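You operate a simulated robot arm through the tools that you are given. There is no shell and no other tool. Be economical: measure what you need, move in short steps, check, and stop when the job is done.

You run a simulated robot arm. Do the job below in one go: nothing can be reset, and whatever is moved stays where it is left.

## Task
Put two bands round the route R6 pack, at marks 1 and 3.
Fine: draw the slide tray out again and stand the pack on the green pad; hands clear of the slot before it cycles.
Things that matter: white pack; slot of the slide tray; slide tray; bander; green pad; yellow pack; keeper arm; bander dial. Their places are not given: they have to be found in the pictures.

It is judged by the outcome, as a careful person would: the job done as asked, and still so three seconds after it is handed in. It fails if anything else is knocked over, pushed out of place, dropped, spilled or broken.

## Robot
A 7-joint arm with a two-finger parallel gripper, fixed in place. Base frame: the origin is at the foot of the arm, x ahead of it, y to its left, z up. Readings come in m, degrees, newtons and seconds.
Its first joint turns from -66.0 to 66.0 degrees. Payload 2.4 kg.
The tool frame sits at the grasp point between the pads (the TCP): z along the fingers, y along the line on which they close. The tips reach 0.03 m beyond it. Largest opening 0.094 m; finger width 0.028, thickness 0.01; the body of the gripper, 0.05 by 0.096 m, starts 0.055 m behind the TCP.
Orientation is that of the tool frame in the base frame, as a unit quaternion [w, x, y, z]. With the fingers straight down and closing along the base's y, the tool's x points along the base's -x, its y along +y and its z along -z.

## Interface
- The arm moves only by the tool servo_tool. Its argument "commands" is text: rows parted by semicolons, each of 7 numbers parted by spaces: the shift along the tool's x, y, z in units of 200 mm (1.0 is 200 mm), then the turn, a rotation vector about the tool's x, y, z in units of 90 degrees (1.0 is 90 degrees), then the opening, from 0 (shut) to 1 (fully open). In form: x y z wx wy wz claw; .... A call has 1 to 8 rows; each row is the pose to reach, as a shift and turn from the pose commanded when the call began, along the tool's axes at that moment. A call with a number of a shift or a turn outside -1 to 1 is refused whole. Each row takes 0.2 s and may step no farther than 0.05 m and 8.6 degrees from the row before; otherwise, or with a gripper value out of range, the whole call is refused. Where a pose cannot be reached the arm comes as near as it can. A force on the tool above 50 N (or 10 N above the force at the start of the call, whichever is more), or a blocked arm, ends the call early, and 0.2 s more pass. The fingers move at their own pace (about 0.153 m/s each) and stop on an object; they squeeze with about 43 N. The grip force told is the motor's: it shows also when the fingers shut on nothing. Time passes only in rows, and 0.2 s behind the last, so rows that repeat a pose let the fingers close. The reply holds the time, the measured pose of the TCP, the force on the tool along the base axes, the opening and the grip force, in the units named above and with some noise, and new pictures: "views" is both (left out), scene, wrist or none.
- Cameras (640 x 400 px; columns grow to the right, rows downward): "scene" is fixed at [0.0373, 0.468, 1.4527]; the picture's right is [-0.77, -0.64, 0.00], its down [-0.32, 0.38, -0.87] and it looks along [0.56, -0.66, -0.50] (base axes); focal length 368 px, centre (320, 200). "wrist" rides on the gripper at [-0.037, 0, -0.058] in the tool frame; the picture's right is [0.00, -1.00, 0.00], its down [0.97, 0.00, -0.24] and it looks along [0.24, 0.00, 0.97] (tool axes); focal length 218 px, centre (320, 200).
- probe_pixels(camera, pixels): for up to 12 pixels [column, row] of the newest picture of that camera ("zoom" is the newest enlarged one), the place [x, y, z] in the base frame of the surface seen there, good to about 0.003 m. No time passes.
- enlarge(camera, box): a new picture of the part [left, top, right, bottom] of that camera's present view, enlarged. No time passes.
- sign_off(): hands the job in; it is judged then, once.

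Keep the steps short. Do not move on a guess: measure, check each grasp and each placing, and mend mistakes. In all there are 80 turns and 120 pictures (those below and enlarged ones count). Leave the gripper open and the arm clear of the work at the hand-in unless told otherwise, and finish with a single line.

The tools are called after ">>>" as a command line: name --argument value ..., lists and objects as JSON in quotes. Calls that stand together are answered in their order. servo_tool: Moves the arm, as the interface text tells. Its arguments: {"type":"object","properties":{"commands":{"type":"string"},"views":{"type":"string","enum":["both","scene","wrist","none"]}},"required":["commands"]} The other tools are called the same way: probe_pixels (camera, pixels) gives the place of the surface under pixels of a picture; enlarge (camera, box) takes an enlarged picture of a part of a camera's view; sign_off () hands the job in.

At the start:

```text
clock: 0.0
ee_pos: [0.3261, 0.0681, 1.2293]
tool_rot: [0.0, 0.0, 1.0, 0.0]
wrist_force: [0.4, -0.2, -0.5]
gripper_width: 0.094
finger_force: 0.0
```

scene: 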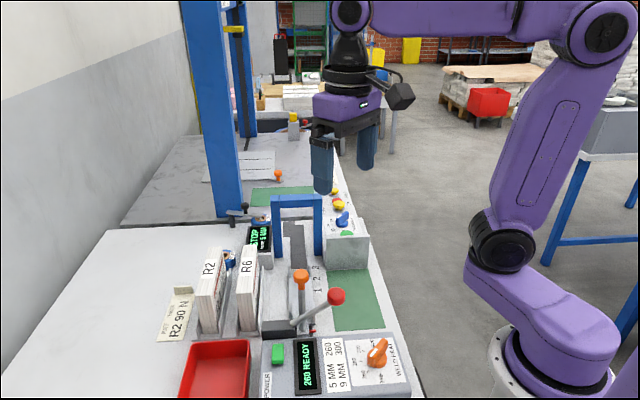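
wrist: 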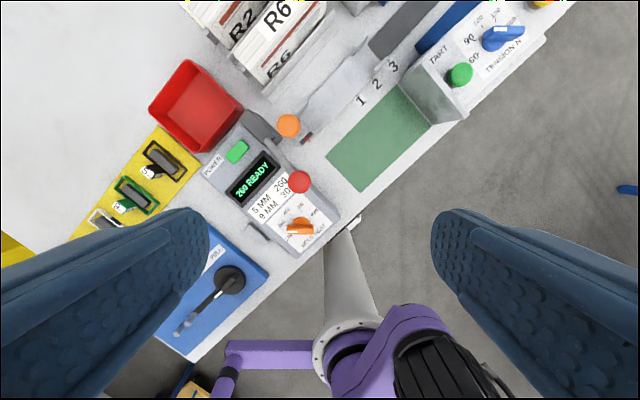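

I see the bench with packs R2 and R6, a slide tray with marks 1 2 3, a blue arch and two control boxes. I'll enlarge these parts to read the labels.

>>> enlarge --camera "scene" --box '[150, 180, 410, 400]'

>>> enlarge --camera "wrist" --box '[140, 0, 380, 260]'

>>> enlarge --camera "wrist" --box '[320, 0, 560, 200]'

```text
1.82 times, centred on (280, 290) of scene
```

zoom: 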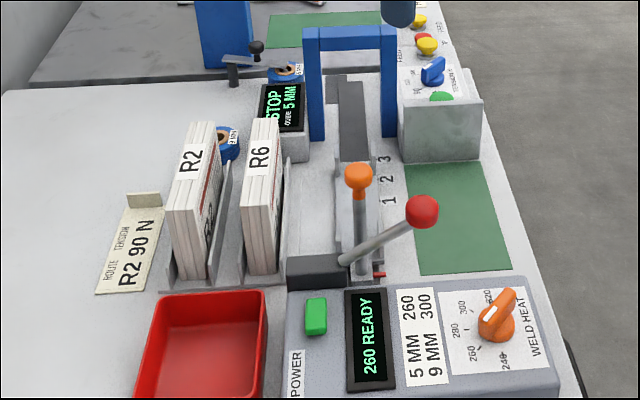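

```text
1.54 times, centred on (260, 130) of wrist
```

zoom: 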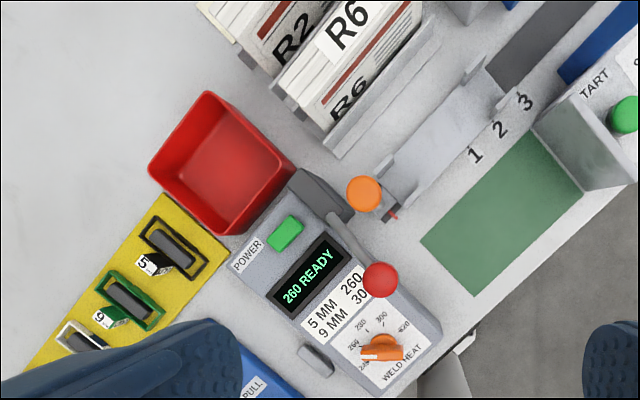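

```text
2.00 times, centred on (440, 100) of wrist
```

zoom: 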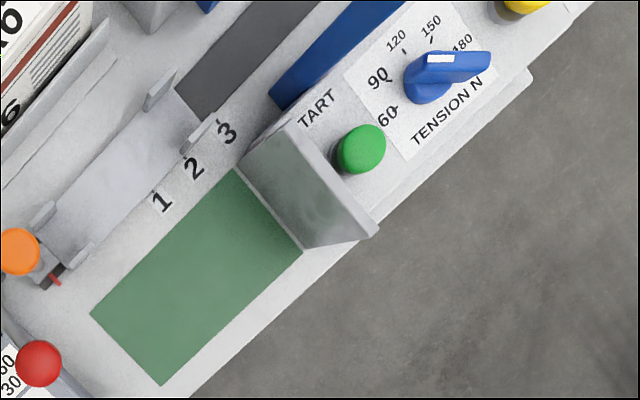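

I'll look at the far part of the bench and the lower wrist view as well.

>>> enlarge --camera "scene" --box '[200, 100, 380, 270]'

>>> enlarge --camera "scene" --box '[225, 190, 385, 290]'

>>> enlarge --camera "wrist" --box '[60, 120, 260, 370]'

```text
2.35 times, centred on (290, 185) of scene
```

zoom: 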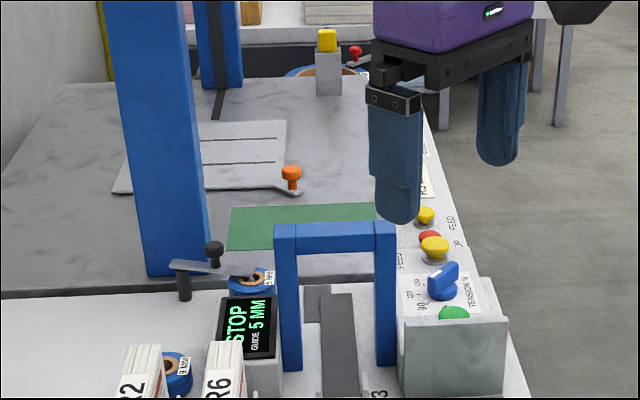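

```text
4.00 times, centred on (305, 240) of scene
```

zoom: 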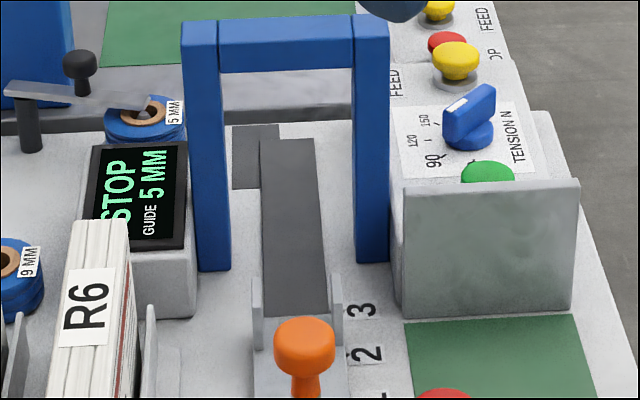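

```text
1.60 times, centred on (160, 245) of wrist
```

zoom: 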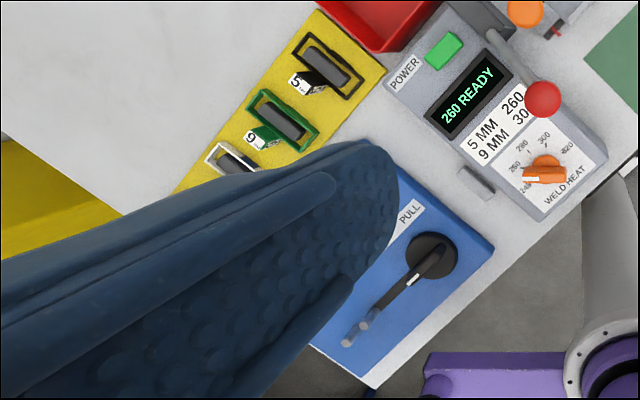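

I'll measure the main items using the scene picture and the wrist picture.

>>> probe_pixels --camera "scene" --pixels '[[247, 255], [215, 260], [355, 300], [300, 278], [337, 297], [378, 352], [343, 218], [275, 355], [277, 173], [236, 208], [296, 200], [215, 370]]'

>>> probe_pixels --camera "wrist" --pixels '[[163, 157], [134, 195], [228, 280], [205, 260], [290, 125], [460, 75], [500, 40], [540, 2], [400, 30], [370, 135], [310, 100], [250, 10]]'

```text
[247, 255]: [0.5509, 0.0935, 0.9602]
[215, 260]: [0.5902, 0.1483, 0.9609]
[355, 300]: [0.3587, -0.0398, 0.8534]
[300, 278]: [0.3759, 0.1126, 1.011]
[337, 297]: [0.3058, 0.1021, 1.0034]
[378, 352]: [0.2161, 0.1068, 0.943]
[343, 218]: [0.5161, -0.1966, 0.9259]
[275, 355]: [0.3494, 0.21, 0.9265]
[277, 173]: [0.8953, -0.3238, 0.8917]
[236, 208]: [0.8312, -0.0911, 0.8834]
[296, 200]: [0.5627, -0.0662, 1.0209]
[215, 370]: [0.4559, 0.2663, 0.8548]
```

```text
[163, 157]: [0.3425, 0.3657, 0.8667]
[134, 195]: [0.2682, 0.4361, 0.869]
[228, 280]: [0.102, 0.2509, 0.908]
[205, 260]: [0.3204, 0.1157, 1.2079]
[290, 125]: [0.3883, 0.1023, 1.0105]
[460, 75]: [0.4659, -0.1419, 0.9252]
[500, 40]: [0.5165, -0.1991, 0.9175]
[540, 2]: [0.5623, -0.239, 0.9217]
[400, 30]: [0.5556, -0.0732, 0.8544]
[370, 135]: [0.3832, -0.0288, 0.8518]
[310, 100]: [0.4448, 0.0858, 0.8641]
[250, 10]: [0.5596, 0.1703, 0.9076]
```

Bench top probes at about z 0.853, with the bench running diagonally. I still need the R6 route data, so I'll move the hand back and tilt it to look forward over the packs and machine.

>>> servo_tool --commands "0.05 0 -0.1 0 -0.09 0 1; 0.1 0 -0.2 0 -0.18 0 1; 0.1 0 -0.2 0 -0.27 0 1; 0.1 0 -0.2 0 -0.36 0 1"

```text
clock: 1.0
ee_pos: [0.3058, 0.0685, 1.2693]
tool_rot: [0.28, -0.001, 0.96, 0.0]
wrist_force: [-1.4, -0.4, 0.0]
gripper_width: 0.0938
finger_force: 0.1
```

scene: 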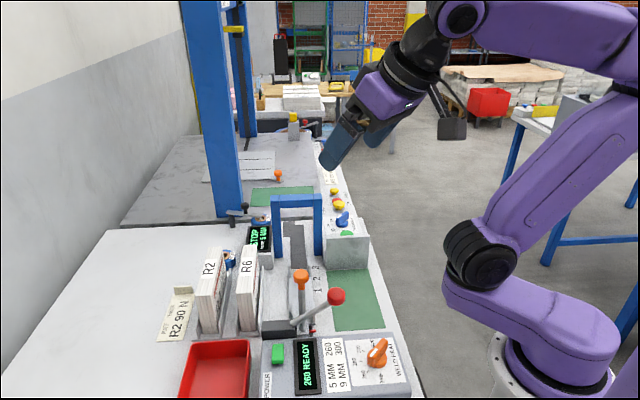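
wrist: 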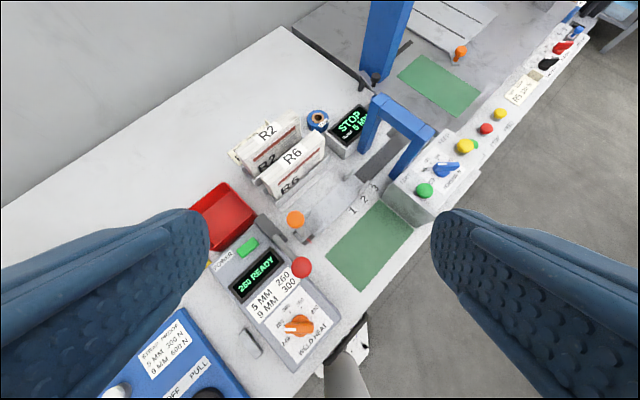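

>>> enlarge --camera "wrist" --box '[430, 60, 590, 160]'

>>> enlarge --camera "wrist" --box '[220, 80, 480, 240]'

>>> enlarge --camera "wrist" --box '[100, 220, 340, 398]'

```text
4.00 times, centred on (510, 110) of wrist
```

zoom: 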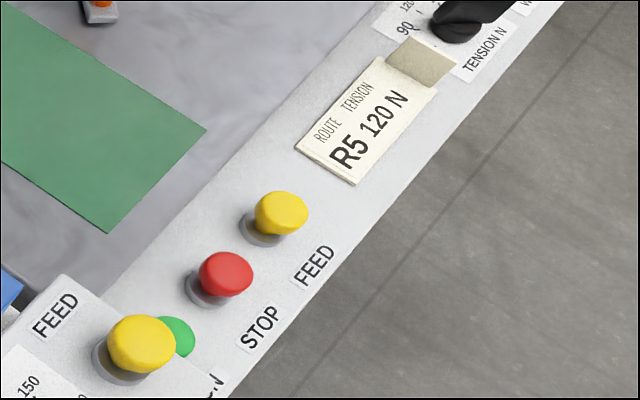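

```text
2.46 times, centred on (350, 160) of wrist
```

zoom: 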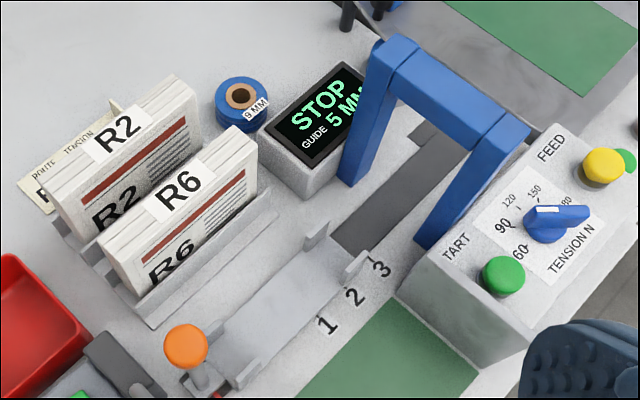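

```text
2.25 times, centred on (220, 309) of wrist
```

zoom: 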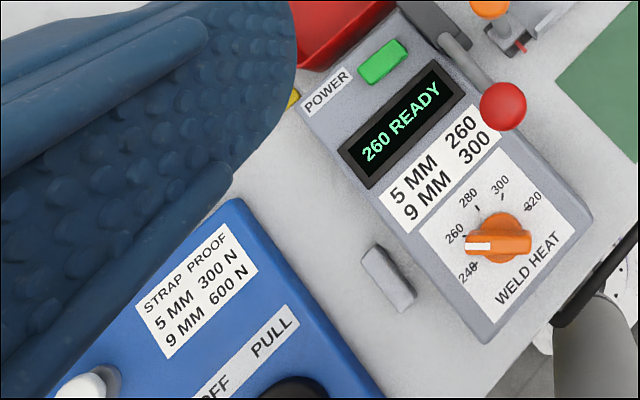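

>>> enlarge --camera "scene" --box '[150, 230, 290, 350]'

>>> enlarge --camera "wrist" --box '[220, 110, 340, 210]'

>>> enlarge --camera "wrist" --box '[340, 0, 640, 130]'

```text
3.33 times, centred on (220, 290) of scene
```

zoom: 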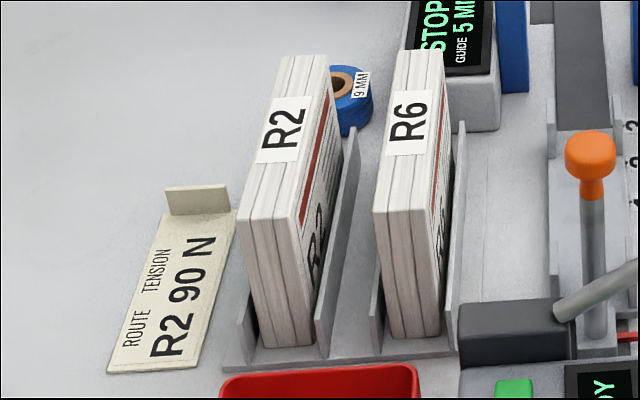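

```text
4.00 times, centred on (280, 160) of wrist
```

zoom: 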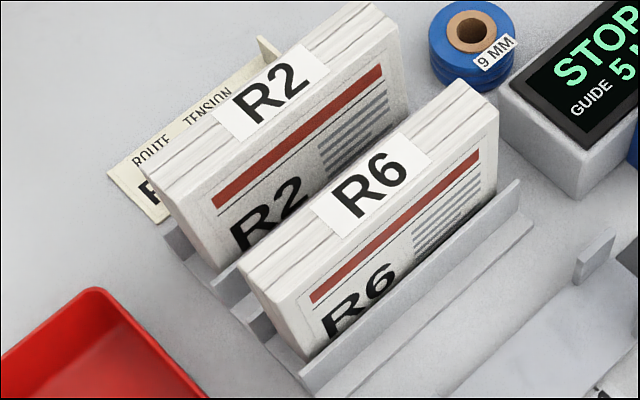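

```text
2.13 times, centred on (490, 65) of wrist
```

zoom: 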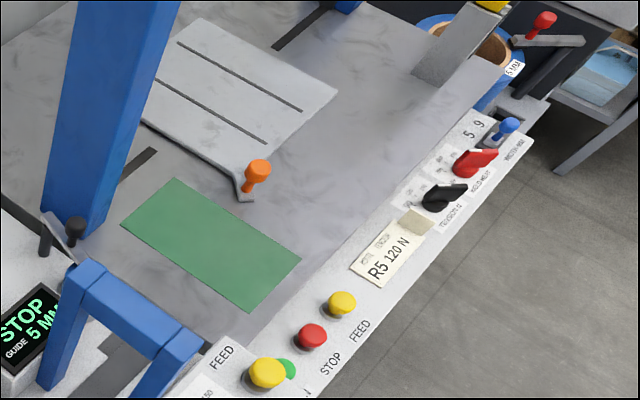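

The R2 card (scene around 180,315) has an upright tab, and R6's tension isn't visible yet. I'll look closer at it and probe its height.

>>> enlarge --camera "scene" --box '[150, 280, 210, 350]'

>>> probe_pixels --camera "scene" --pixels '[[177, 315], [160, 338], [185, 335], [184, 288], [190, 291], [150, 320], [190, 296], [172, 295], [210, 348], [225, 338], [208, 330], [240, 322]]'

>>> servo_tool --commands "0 0 0.2 0 0 0 1; 0 0 0.4 0 0 0 1; 0 0 0.6 0 0 0 1" --views "wrist"

```text
5.71 times, centred on (180, 315) of scene
```

zoom: 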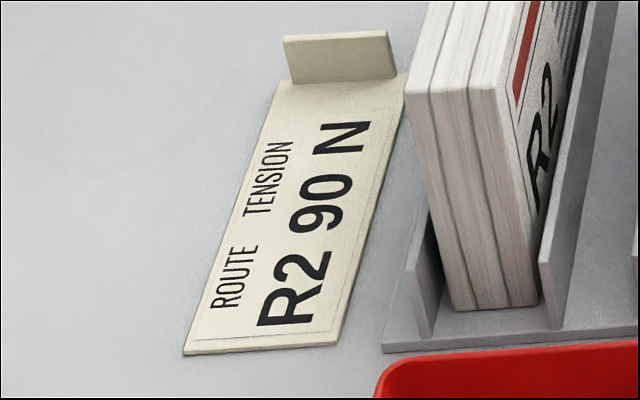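

```text
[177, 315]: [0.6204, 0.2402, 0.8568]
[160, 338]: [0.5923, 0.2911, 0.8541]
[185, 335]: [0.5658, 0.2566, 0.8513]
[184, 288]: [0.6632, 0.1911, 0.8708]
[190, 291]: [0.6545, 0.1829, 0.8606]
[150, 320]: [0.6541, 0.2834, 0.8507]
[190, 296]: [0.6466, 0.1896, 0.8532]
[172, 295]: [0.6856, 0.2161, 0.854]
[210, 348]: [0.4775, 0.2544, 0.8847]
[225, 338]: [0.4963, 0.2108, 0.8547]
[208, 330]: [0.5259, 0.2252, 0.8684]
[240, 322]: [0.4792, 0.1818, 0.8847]
```

```text
clock: 1.8
ee_pos: [0.3713, 0.0701, 1.1692]
tool_rot: [0.279, 0.001, 0.96, 0.0]
wrist_force: [-0.3, 0.5, -0.5]
gripper_width: 0.0937
finger_force: 0.0
```

wrist: 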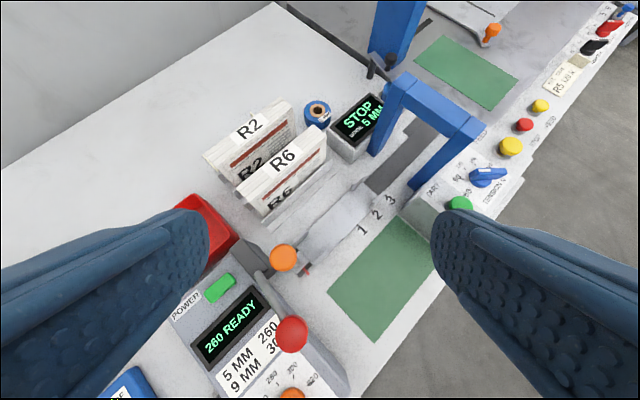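

I still haven't found R6's tension. I'll shift left and level the hand to look over the left part of the bench and the yellow plate.

>>> servo_tool --commands "0.06 0.15 -0.13 0 0.04 0 1; 0.12 0.3 -0.26 0 0.08 0 1; 0.17 0.45 -0.4 0 0.12 0 1; 0.23 0.6 -0.53 0 0.16 0 1; 0.29 0.75 -0.66 0 0.2 0 1" --views "wrist"

```text
clock: 3.0
ee_pos: [0.2539, 0.2172, 1.2491]
tool_rot: [0.124, 0.001, 0.992, 0.0]
wrist_force: [-0.3, -0.4, 0.5]
gripper_width: 0.0938
finger_force: 0.0
```

wrist: 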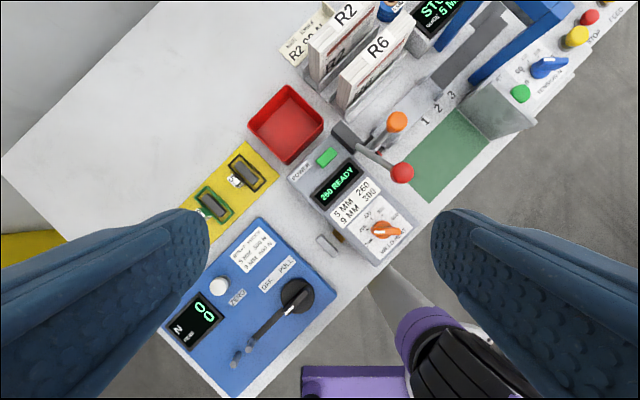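

There's a tan object at wrist (338,237), beside the weld heat box, so I'll enlarge that and the surrounding areas.

>>> enlarge --camera "wrist" --box '[280, 180, 430, 280]'

>>> enlarge --camera "wrist" --box '[160, 130, 320, 370]'

>>> enlarge --camera "wrist" --box '[320, 60, 460, 200]'

```text
4.00 times, centred on (355, 230) of wrist
```

zoom: 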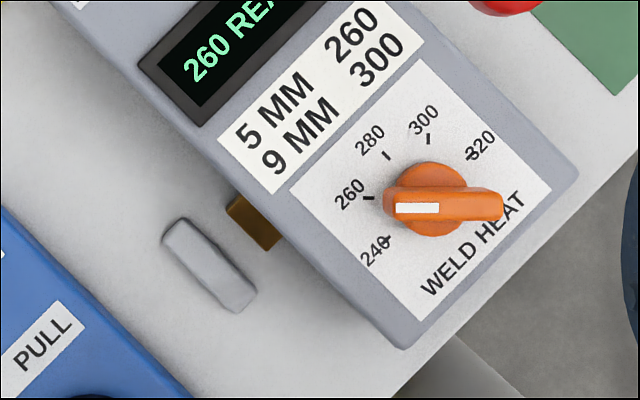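

```text
1.67 times, centred on (240, 250) of wrist
```

zoom: 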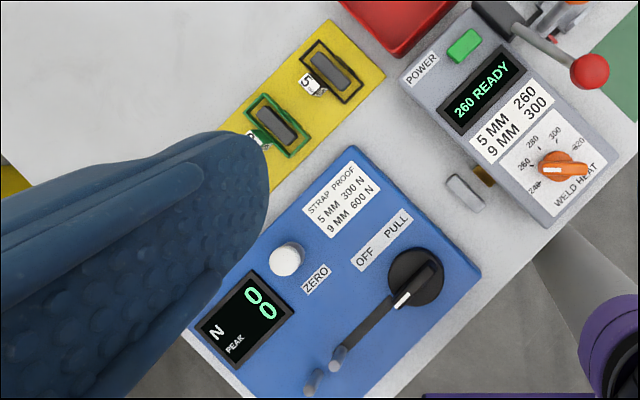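

```text
2.86 times, centred on (390, 130) of wrist
```

zoom: 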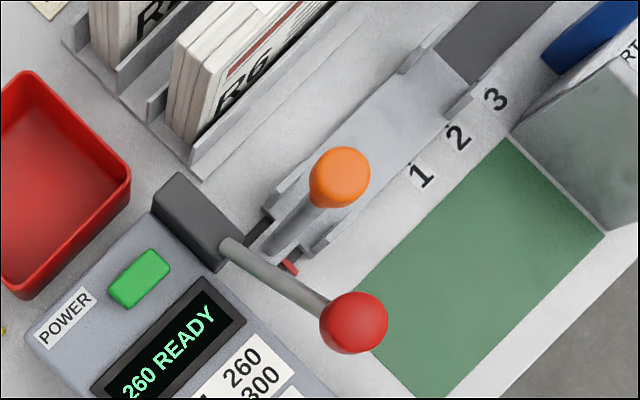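

No R6 value on these. I'll swing to the right side to read the bander box and display and to look at the back of things.

>>> servo_tool --commands "-0.1 -0.2 0 0 0 0 1; -0.2 -0.4 0 0 0 0 1; -0.3 -0.6 0 0 0 0 1; -0.4 -0.8 0 0 0 0 1; -0.5 -1 0 0 0 0 1" --views "none"

>>> servo_tool --commands "0 -0.2 0 0 0 0 1; 0 -0.4 0 0 0 0 1; 0 -0.6 0 0 0 0 1; 0 -0.8 0 0 0 0 1; 0 -1 0 0 0 0 1" --views "both"

```text
clock: 4.2
ee_pos: [0.3499, 0.0193, 1.2753]
tool_rot: [0.125, -0.001, 0.992, 0.0]
wrist_force: [-0.3, 0.4, 0.0]
gripper_width: 0.0939
finger_force: 0.0
```

```text
clock: 5.4
ee_pos: [0.3491, -0.1786, 1.2748]
tool_rot: [0.125, -0.001, 0.992, 0.001]
wrist_force: [0.1, 0.8, -0.4]
gripper_width: 0.0939
finger_force: 0.0
```

scene: 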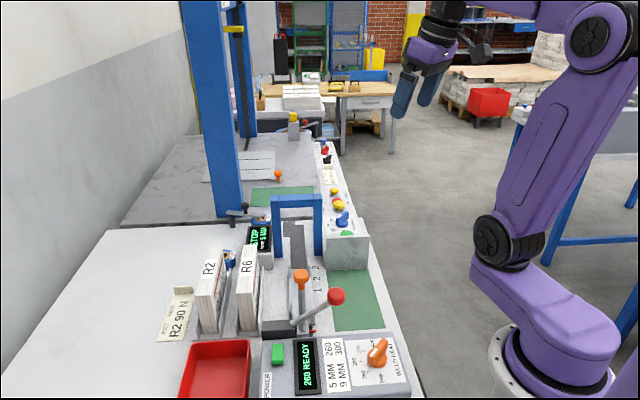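
wrist: 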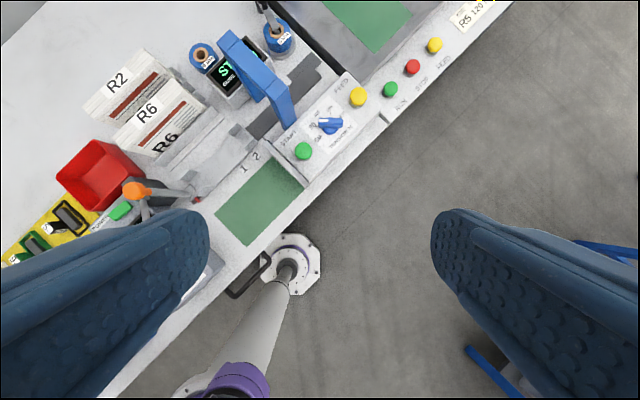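

>>> enlarge --camera "wrist" --box '[80, 0, 320, 170]'

>>> enlarge --camera "wrist" --box '[230, 60, 400, 180]'

>>> enlarge --camera "scene" --box '[280, 120, 400, 240]'

```text
2.35 times, centred on (200, 85) of wrist
```

zoom: 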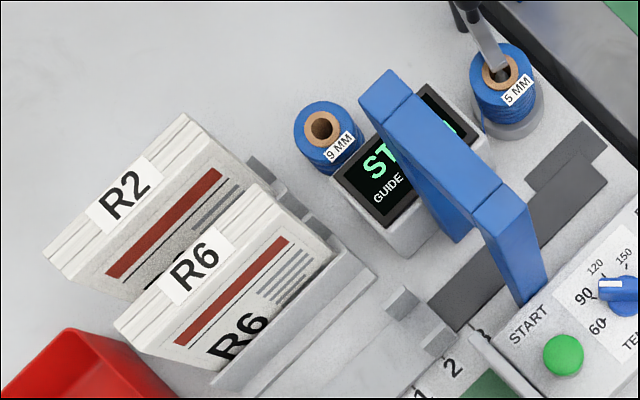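

```text
3.33 times, centred on (315, 120) of wrist
```

zoom: 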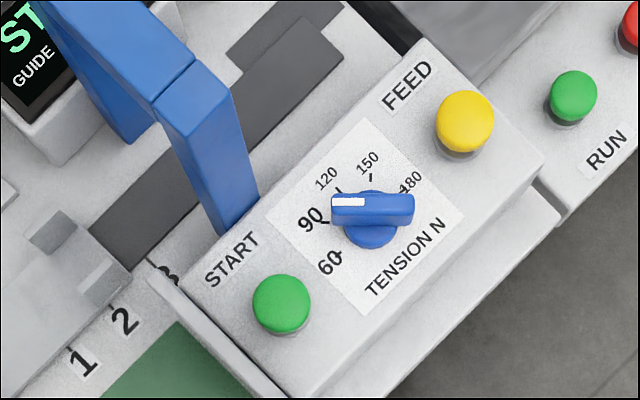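

```text
3.33 times, centred on (340, 180) of scene
```

zoom: 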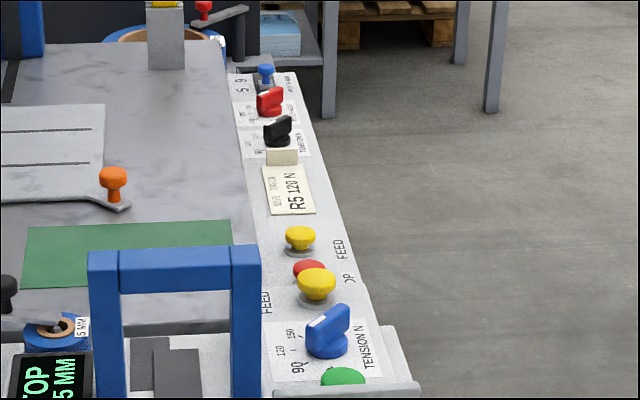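

The dial reads roughly 90–120 here and R6's tension still isn't shown. I'll go over the packs and the card for a close top view.

>>> servo_tool --commands "0 0.2 0 0 0 0 1; 0 0.4 0 0 0 0 1; 0 0.6 0 0 0 0 1; 0 0.8 0 0 0 0 1; 0 1 0 0 0 0 1" --views "none"

>>> servo_tool --commands "-0.04 0.15 0.11 0 0 0 1; -0.08 0.3 0.22 0 0 0 1; -0.12 0.45 0.34 0 0 0 1; -0.16 0.6 0.45 0 0 0 1; -0.2 0.75 0.56 0 0 0 1; -0.24 0.9 0.66 0 0 0 1" --views "wrist"

```text
clock: 6.6
ee_pos: [0.3473, 0.0189, 1.2775]
tool_rot: [0.125, 0.0, 0.992, 0.001]
wrist_force: [-0.1, -0.4, -0.6]
gripper_width: 0.0939
finger_force: 0.0
```

```text
clock: 8.0
ee_pos: [0.4279, 0.1972, 1.1586]
tool_rot: [0.125, 0.001, 0.992, 0.0]
wrist_force: [-0.4, 0.6, 0.0]
gripper_width: 0.094
finger_force: 0.1
```

wrist: 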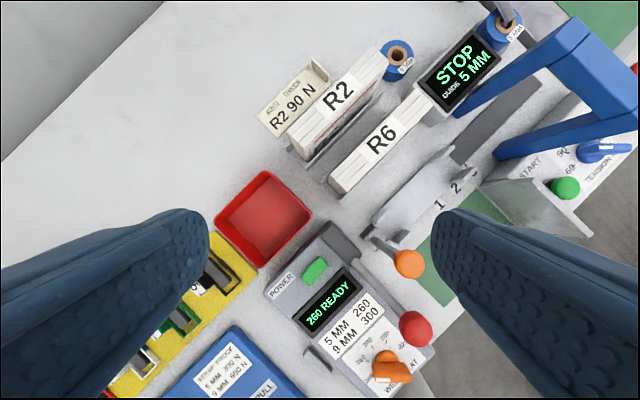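

>>> enlarge --camera "wrist" --box '[240, 40, 420, 160]'

>>> enlarge --camera "wrist" --box '[400, 0, 640, 160]'

>>> enlarge --camera "wrist" --box '[100, 220, 300, 400]'

```text
3.33 times, centred on (330, 100) of wrist
```

zoom: 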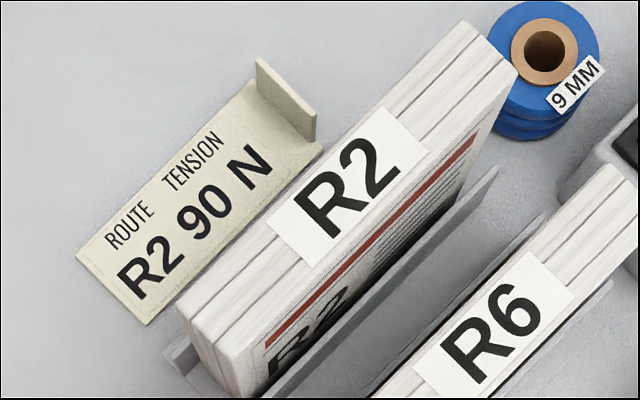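

```text
2.50 times, centred on (520, 80) of wrist
```

zoom: 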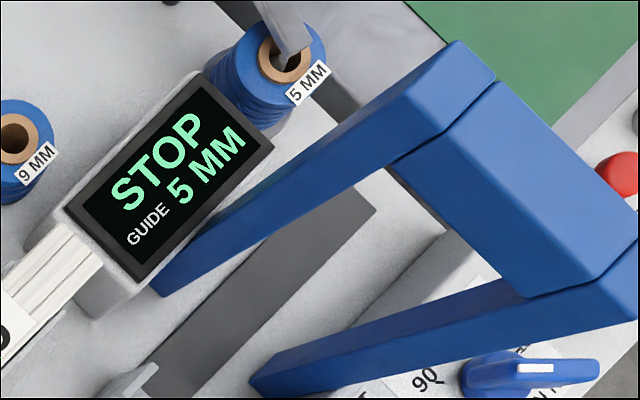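

```text
2.22 times, centred on (200, 310) of wrist
```

zoom: 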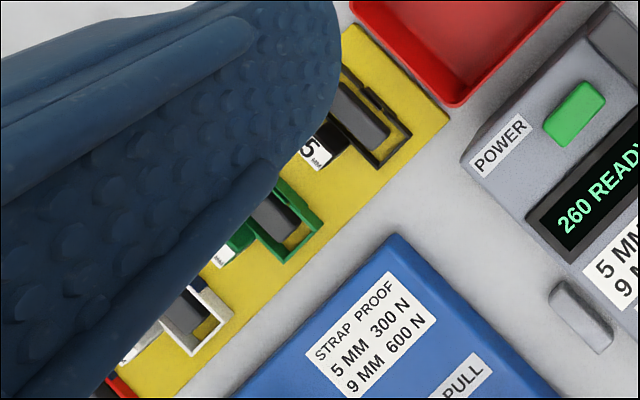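

The card seems to be only for R2. The finger hides the left end of the bench, so I'll move left and yaw the hand 45° to see the yellow plate and its surroundings.

>>> servo_tool --commands "0.1 0.08 -0.11 0 0 0.085 1; 0.2 0.16 -0.22 0 0 0.17 1; 0.3 0.24 -0.33 0 0 0.255 1; 0.4 0.32 -0.44 0 0 0.34 1; 0.5 0.4 -0.55 0 0 0.425 1; 0.6 0.5 -0.67 0 0 0.5 1" --views "wrist"

```text
clock: 9.4
ee_pos: [0.2782, 0.2972, 1.2571]
tool_rot: [0.116, 0.381, 0.916, 0.048]
wrist_force: [0.9, 0.4, 0.2]
gripper_width: 0.094
finger_force: 0.1
```

wrist: 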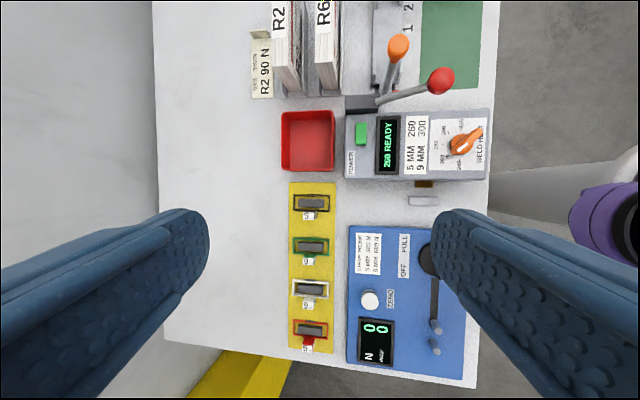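

>>> enlarge --camera "wrist" --box '[270, 90, 350, 360]'

>>> enlarge --camera "wrist" --box '[230, 0, 350, 110]'

>>> probe_pixels --camera "wrist" --pixels '[[252, 98], [270, 95], [254, 35], [250, 100], [260, 70], [275, 85], [310, 95], [325, 92]]'

```text
1.48 times, centred on (310, 225) of wrist
```

zoom: 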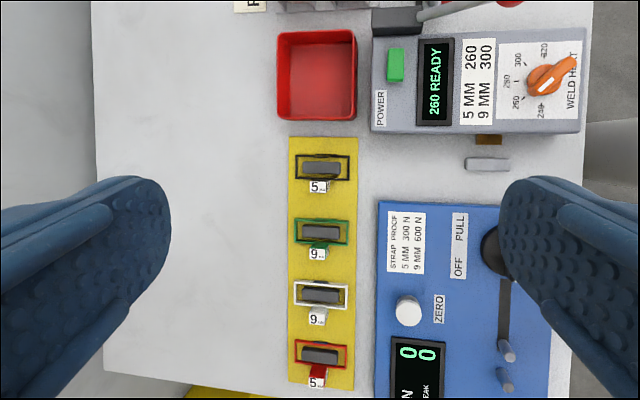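

```text
3.64 times, centred on (290, 55) of wrist
```

zoom: 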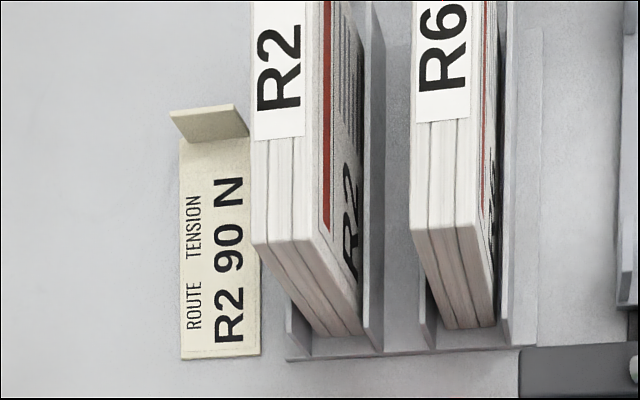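

```text
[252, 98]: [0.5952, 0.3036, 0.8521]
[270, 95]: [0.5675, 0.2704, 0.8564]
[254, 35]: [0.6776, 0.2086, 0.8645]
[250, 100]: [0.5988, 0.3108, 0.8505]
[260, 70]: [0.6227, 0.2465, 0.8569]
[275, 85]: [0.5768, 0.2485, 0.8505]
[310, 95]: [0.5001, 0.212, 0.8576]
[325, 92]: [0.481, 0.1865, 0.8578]
```

The bench marks make sense now: the dial sits at 90 (R2's setting). The R2 card shows a faint edge line, as if another card lies under it, and it has a lift tab. I'll move closer to the card to view it and to test how far I can reach.

>>> servo_tool --commands "-0.12 0.04 0.06 0 0 -0.09 1; -0.24 0.08 0.12 0 0 -0.18 1; -0.36 0.12 0.18 0 0 -0.27 1; -0.48 0.17 0.25 0 0 -0.36 1; -0.6 0.21 0.32 0 0 -0.45 1; -0.72 0.26 0.38 0 0 -0.54 1; -0.84 0.3 0.44 0 0 -0.63 1; -0.95 0.35 0.5 0 0 -0.72 1" --views "wrist"

```text
clock: 11.2
ee_pos: [0.4809, 0.2134, 1.2077]
tool_rot: [0.123, -0.172, 0.977, -0.021]
wrist_force: [0.4, -0.8, 0.7]
gripper_width: 0.0941
finger_force: 0.0
```

wrist: 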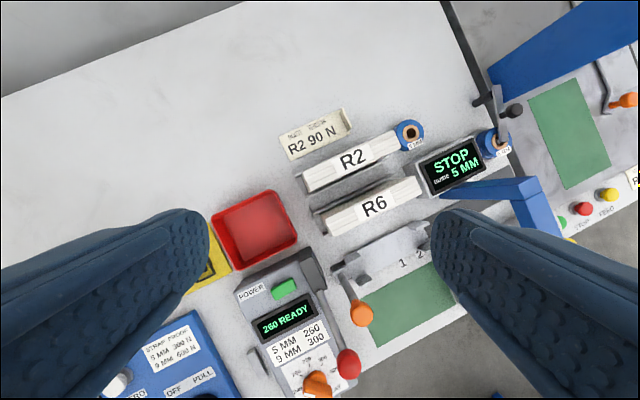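

>>> enlarge --camera "wrist" --box '[270, 95, 370, 170]'

>>> probe_pixels --camera "wrist" --pixels '[[340, 127], [352, 130], [345, 110], [315, 140], [285, 135], [300, 158], [350, 158], [375, 205], [335, 222], [415, 190], [410, 133], [501, 97]]'

```text
5.33 times, centred on (320, 132) of wrist
```

zoom: 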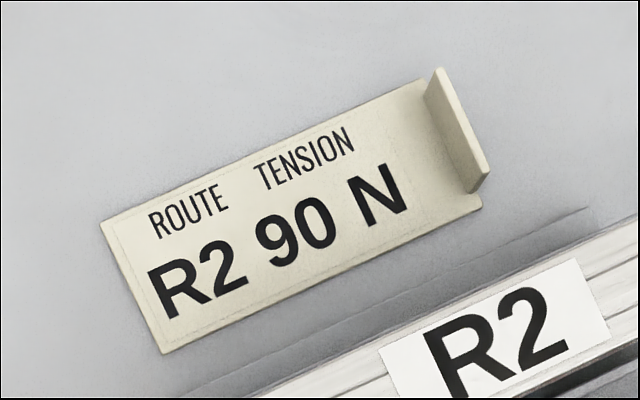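

```text
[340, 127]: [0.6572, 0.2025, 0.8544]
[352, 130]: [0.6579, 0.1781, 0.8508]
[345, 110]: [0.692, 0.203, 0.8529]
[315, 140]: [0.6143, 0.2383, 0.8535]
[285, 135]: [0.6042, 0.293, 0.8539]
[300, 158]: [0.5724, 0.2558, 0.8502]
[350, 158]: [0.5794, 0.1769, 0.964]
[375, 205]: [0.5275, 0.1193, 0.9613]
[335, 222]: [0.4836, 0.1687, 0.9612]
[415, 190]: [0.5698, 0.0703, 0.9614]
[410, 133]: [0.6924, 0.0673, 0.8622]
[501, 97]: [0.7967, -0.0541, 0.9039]
```

The card clearly shows an inner outline, so it's a leaf lying over another card, with a lift tab at about (0.672, 0.192). I'll test whether the hand can come over the tab, vertical, with the fingers closing along the card.

>>> servo_tool --commands "-0.09 -0.045 0.137 -0.0135 0.023 -0.04 1; -0.184 -0.09 0.273 -0.027 0.046 -0.08 1; -0.276 -0.133 0.41 -0.04 0.069 -0.12 1; -0.369 -0.178 0.547 -0.054 0.092 -0.159 1; -0.46 -0.222 0.683 -0.067 0.115 -0.198 1; -0.553 -0.267 0.82 -0.081 0.138 -0.238 1"

```text
clock: 12.6
ee_pos: [0.6384, 0.2015, 1.0777]
tool_rot: [0.0, -0.353, 0.935, 0.0]
wrist_force: [0.3, -0.1, -1.1]
gripper_width: 0.0942
finger_force: 0.2
```

scene: 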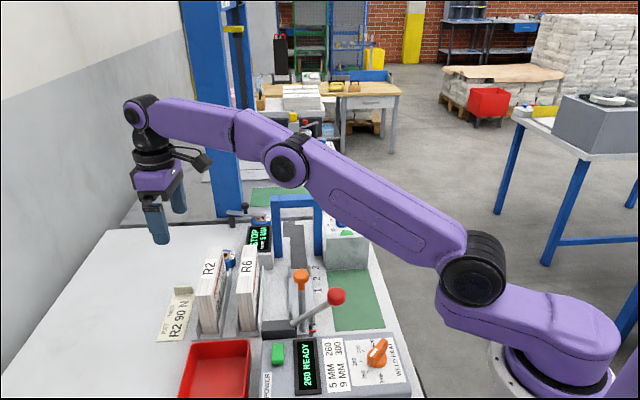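
wrist: 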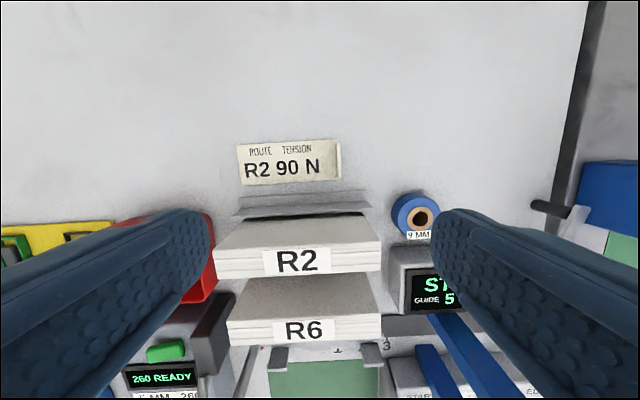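

The hand reached it exactly, vertical. Next I'll measure the tab (around pixel 339,160) closely.

>>> enlarge --camera "wrist" --box '[225, 125, 365, 205]'

>>> probe_pixels --camera "wrist" --pixels '[[338, 145], [339, 155], [340, 163], [341, 172], [335, 160], [342, 182], [240, 147], [244, 183], [345, 160], [300, 245], [378, 240], [300, 215]]'

```text
4.57 times, centred on (295, 165) of wrist
```

zoom: 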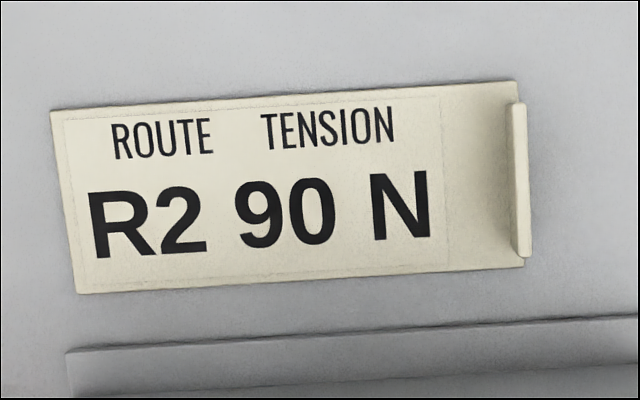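

```text
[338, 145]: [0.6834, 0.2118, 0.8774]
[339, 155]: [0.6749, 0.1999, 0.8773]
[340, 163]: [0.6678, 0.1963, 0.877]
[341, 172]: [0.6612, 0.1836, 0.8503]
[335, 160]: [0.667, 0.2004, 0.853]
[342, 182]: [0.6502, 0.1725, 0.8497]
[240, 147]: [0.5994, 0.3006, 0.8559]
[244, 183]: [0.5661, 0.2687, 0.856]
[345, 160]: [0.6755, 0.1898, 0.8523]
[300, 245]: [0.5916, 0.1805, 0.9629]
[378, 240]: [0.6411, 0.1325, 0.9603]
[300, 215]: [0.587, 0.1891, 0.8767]
```

The tab centre is (0.672, 0.200) with its top at z 0.877. I'll come down above it and check before pinching.

>>> servo_tool --commands "-0.06 -0.06 0.15 0 0 0 0.6; -0.12 -0.12 0.35 0 0 0 0.6; -0.12 -0.12 0.55 0 0 0 0.6; -0.12 -0.12 0.74 0 0 0 0.6"

```text
clock: 13.6
ee_pos: [0.6682, 0.1959, 0.9322]
tool_rot: [0.001, -0.353, 0.936, -0.001]
wrist_force: [-0.7, -0.4, 0.5]
gripper_width: 0.0564
finger_force: 0.1
out of reach, approached as far as the arm can: row 1, 2, 3, 4
```

scene: 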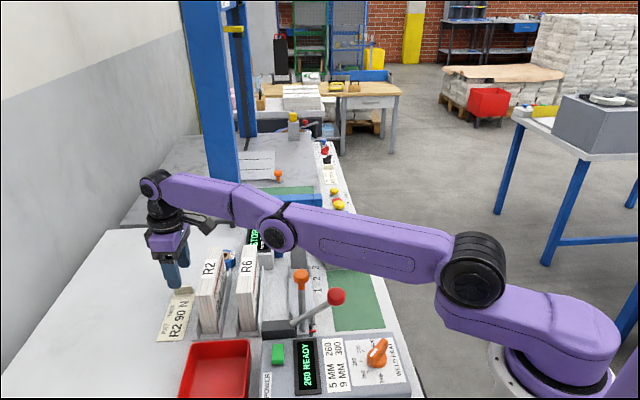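
wrist: 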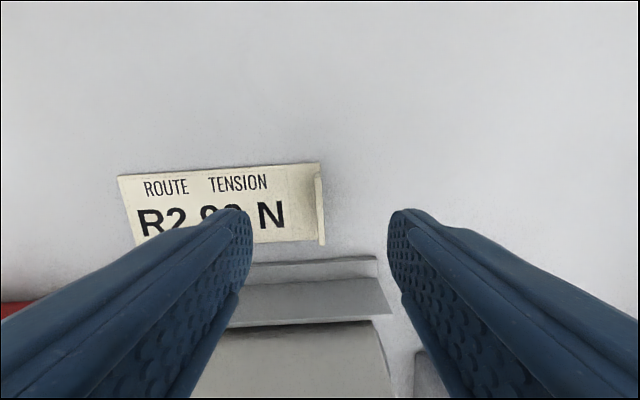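

I'm about 5 mm short of the target, which still falls on the tab's width. I'll go down 40 mm and pinch.

>>> servo_tool --commands "0.03 0 0.1 0 0 0 0.6; 0.03 0 0.2 0 0 0 0.6; 0.03 0 0.2 0 0 0 0.6"

```text
clock: 14.4
ee_pos: [0.6651, 0.1908, 0.8909]
tool_rot: [0.0, -0.353, 0.936, -0.001]
wrist_force: [0.4, 1.1, 0.3]
gripper_width: 0.0563
finger_force: 0.1
```

scene: 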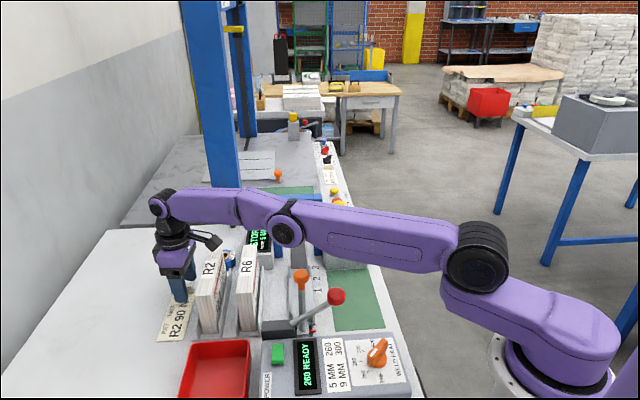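
wrist: 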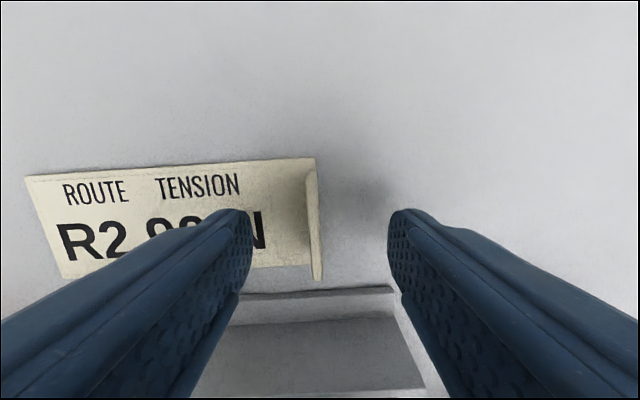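

The tab is between the tips. Closing on it.

>>> servo_tool --commands "0.03 0 0.2 0 0 0 0.3; 0.03 0 0.2 0 0 0 0; 0.03 0 0.2 0 0 0 0; 0.03 0 0.2 0 0 0 0" --views "wrist"

```text
clock: 14.8
ee_pos: [0.6653, 0.193, 0.8824]
tool_rot: [0.008, -0.354, 0.935, -0.001]
wrist_force: [-3.2, 0.7, 12.3]
gripper_width: 0.0294
finger_force: 1.0
stopped in row 1: the force on the tool passed its limit (the readings are from after the stop); the commanded pose is now the measured one
```

wrist: 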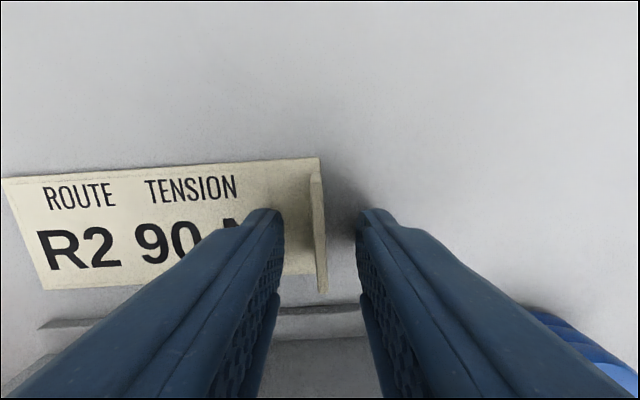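

My repeated shift pressed a fingertip on the card with 12 N. I'll go up 8 mm and close there.

>>> servo_tool --commands "0 0 -0.04 0 0 0 0.3; 0 0 -0.04 0 0 0 0; 0 0 -0.04 0 0 0 0; 0 0 -0.04 0 0 0 0" --views "wrist"

```text
clock: 15.8
ee_pos: [0.6651, 0.1914, 0.8898]
tool_rot: [0.006, -0.353, 0.935, 0.001]
wrist_force: [0.5, 0.5, 0.2]
gripper_width: 0.0023
finger_force: 37.4
```

wrist: 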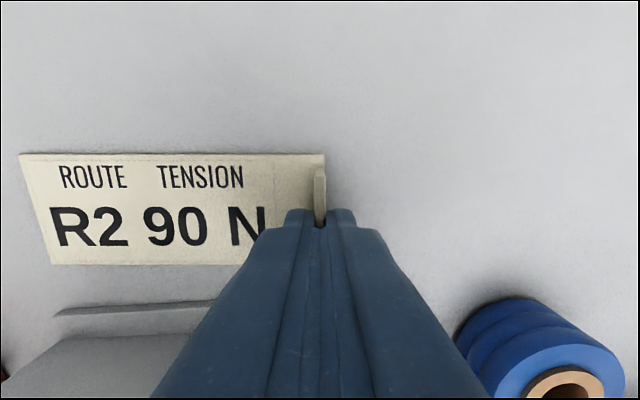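

The tab is held (2.3 mm wide, 37 N). Lifting 0.1 m straight up to see what's underneath.

>>> servo_tool --commands "0 0 -0.1 0 0 0 0; 0 0 -0.2 0 0 0 0; 0 0 -0.35 0 0 0 0; 0 0 -0.5 0 0 0 0"

>>> enlarge --camera "scene" --box '[130, 250, 250, 350]'

```text
clock: 16.8
ee_pos: [0.6651, 0.1891, 0.9868]
tool_rot: [0.006, -0.354, 0.935, 0.001]
wrist_force: [-0.4, -0.6, -0.2]
gripper_width: 0.0024
finger_force: 37.0
```

scene: 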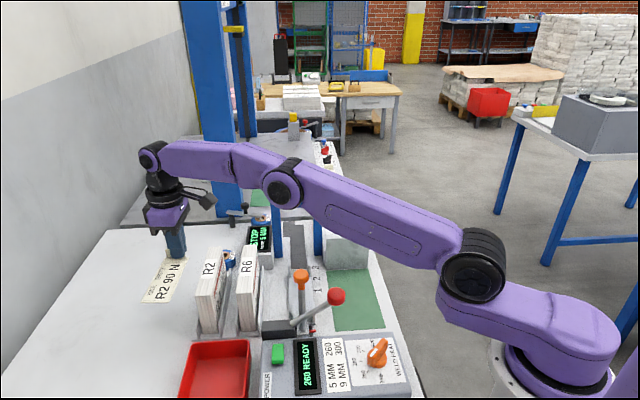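
wrist: 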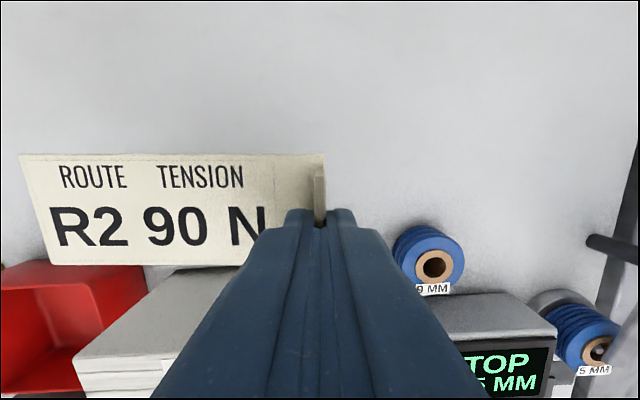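

```text
4.00 times, centred on (190, 300) of scene
```

zoom: 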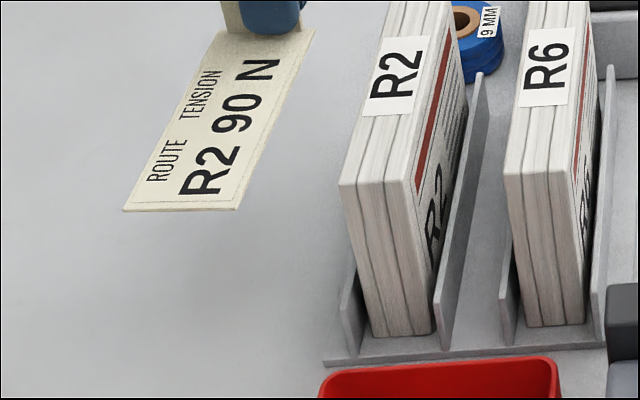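

Bare bench underneath, so R6 may be on the card's reverse. I'll carry the card up and toward me, then turn the hand so the underside faces the scene camera.

>>> servo_tool --commands "0 0 -0.2 0 0 0 0; 0.1 0 -0.4 0 0 0 0; 0.25 0 -0.6 0 0 0 0; 0.4 0 -0.8 0 0 0 0; 0.55 0 -0.98 0 0 0 0; 0.75 0 -1 0 0 0 0; 0.95 0 -1 0 0 0 0" --views "none"

>>> servo_tool --commands "0.05 0 0 -0.09 0 0 0; 0.1 0 0 -0.18 0 0 0; 0.1 0 0 -0.27 0 0 0; 0.1 0 0 -0.36 0 0 0; 0.1 0 0 -0.45 0 0 0; 0.1 0 0 -0.54 0 0 0; 0.1 0 0 -0.63 0 0 0; 0.1 0 0 -0.72 0 0 0" --views "scene"

```text
clock: 18.4
ee_pos: [0.5205, 0.0643, 1.186]
tool_rot: [0.007, -0.353, 0.936, 0.0]
wrist_force: [0.1, -0.6, -0.7]
gripper_width: 0.0025
finger_force: 36.5
out of reach, approached as far as the arm can: row 1
```

```text
clock: 20.2
ee_pos: [0.4866, 0.0586, 1.1859]
tool_rot: [-0.162, -0.314, 0.823, 0.445]
wrist_force: [0.0, -0.3, 0.1]
gripper_width: 0.0021
finger_force: 37.4
out of reach, approached as far as the arm can: row 7, 8
```

scene: 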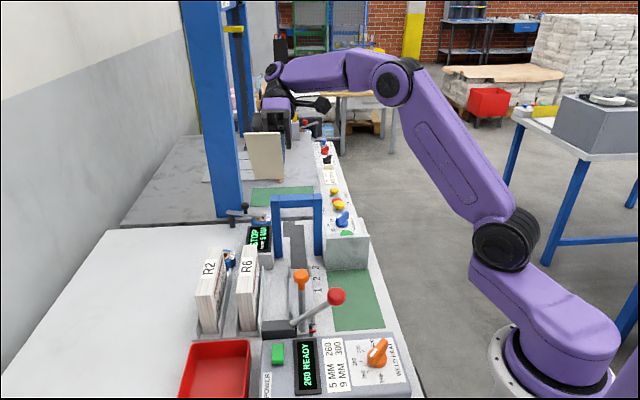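

>>> enlarge --camera "scene" --box '[230, 120, 310, 190]'

>>> enlarge --camera "scene" --box '[130, 270, 250, 350]'

```text
5.71 times, centred on (270, 155) of scene
```

zoom: 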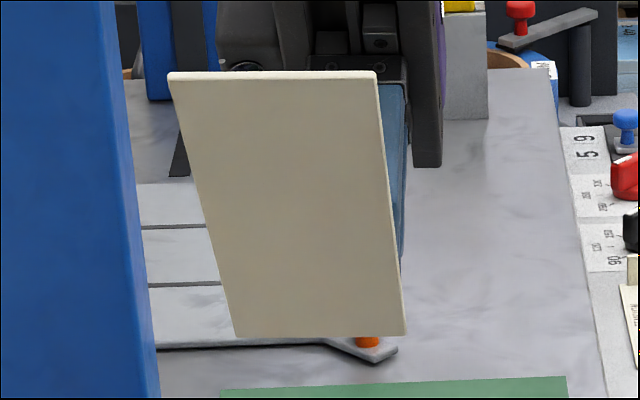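

```text
5.00 times, centred on (190, 310) of scene
```

zoom: 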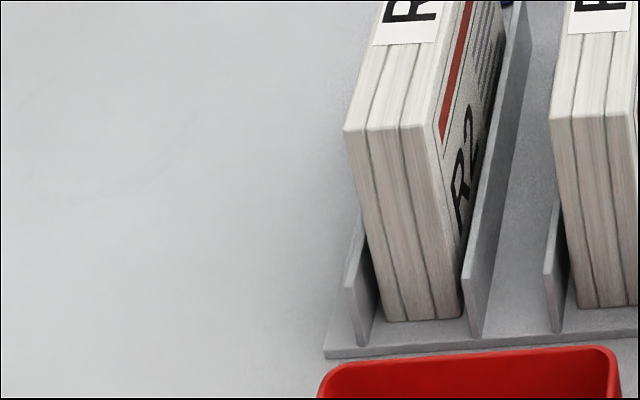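

The reverse is blank and nothing was underneath, so the R2 card doesn't help. I'll turn the hand back and return the card to its exact place.

>>> servo_tool --commands "0 0 0 0.09 0 0 0; 0 0 0 0.18 0 0 0; 0 0 0 0.27 0 0 0; 0 0 0 0.36 0 0 0; 0 0 0 0.45 0 0 0; 0 0 0 0.54 0 0 0; 0 0 0 0.63 0 0 0" --views "wrist"

```text
clock: 21.8
ee_pos: [0.4877, 0.0564, 1.1863]
tool_rot: [0.008, -0.352, 0.936, -0.001]
wrist_force: [-1.0, 0.5, -0.1]
gripper_width: 0.0023
finger_force: 36.8
```

wrist: 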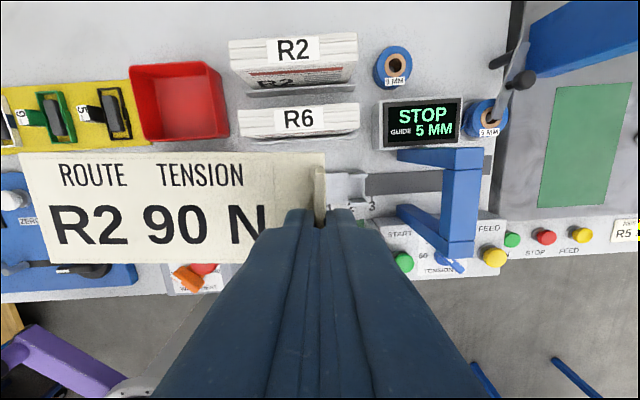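

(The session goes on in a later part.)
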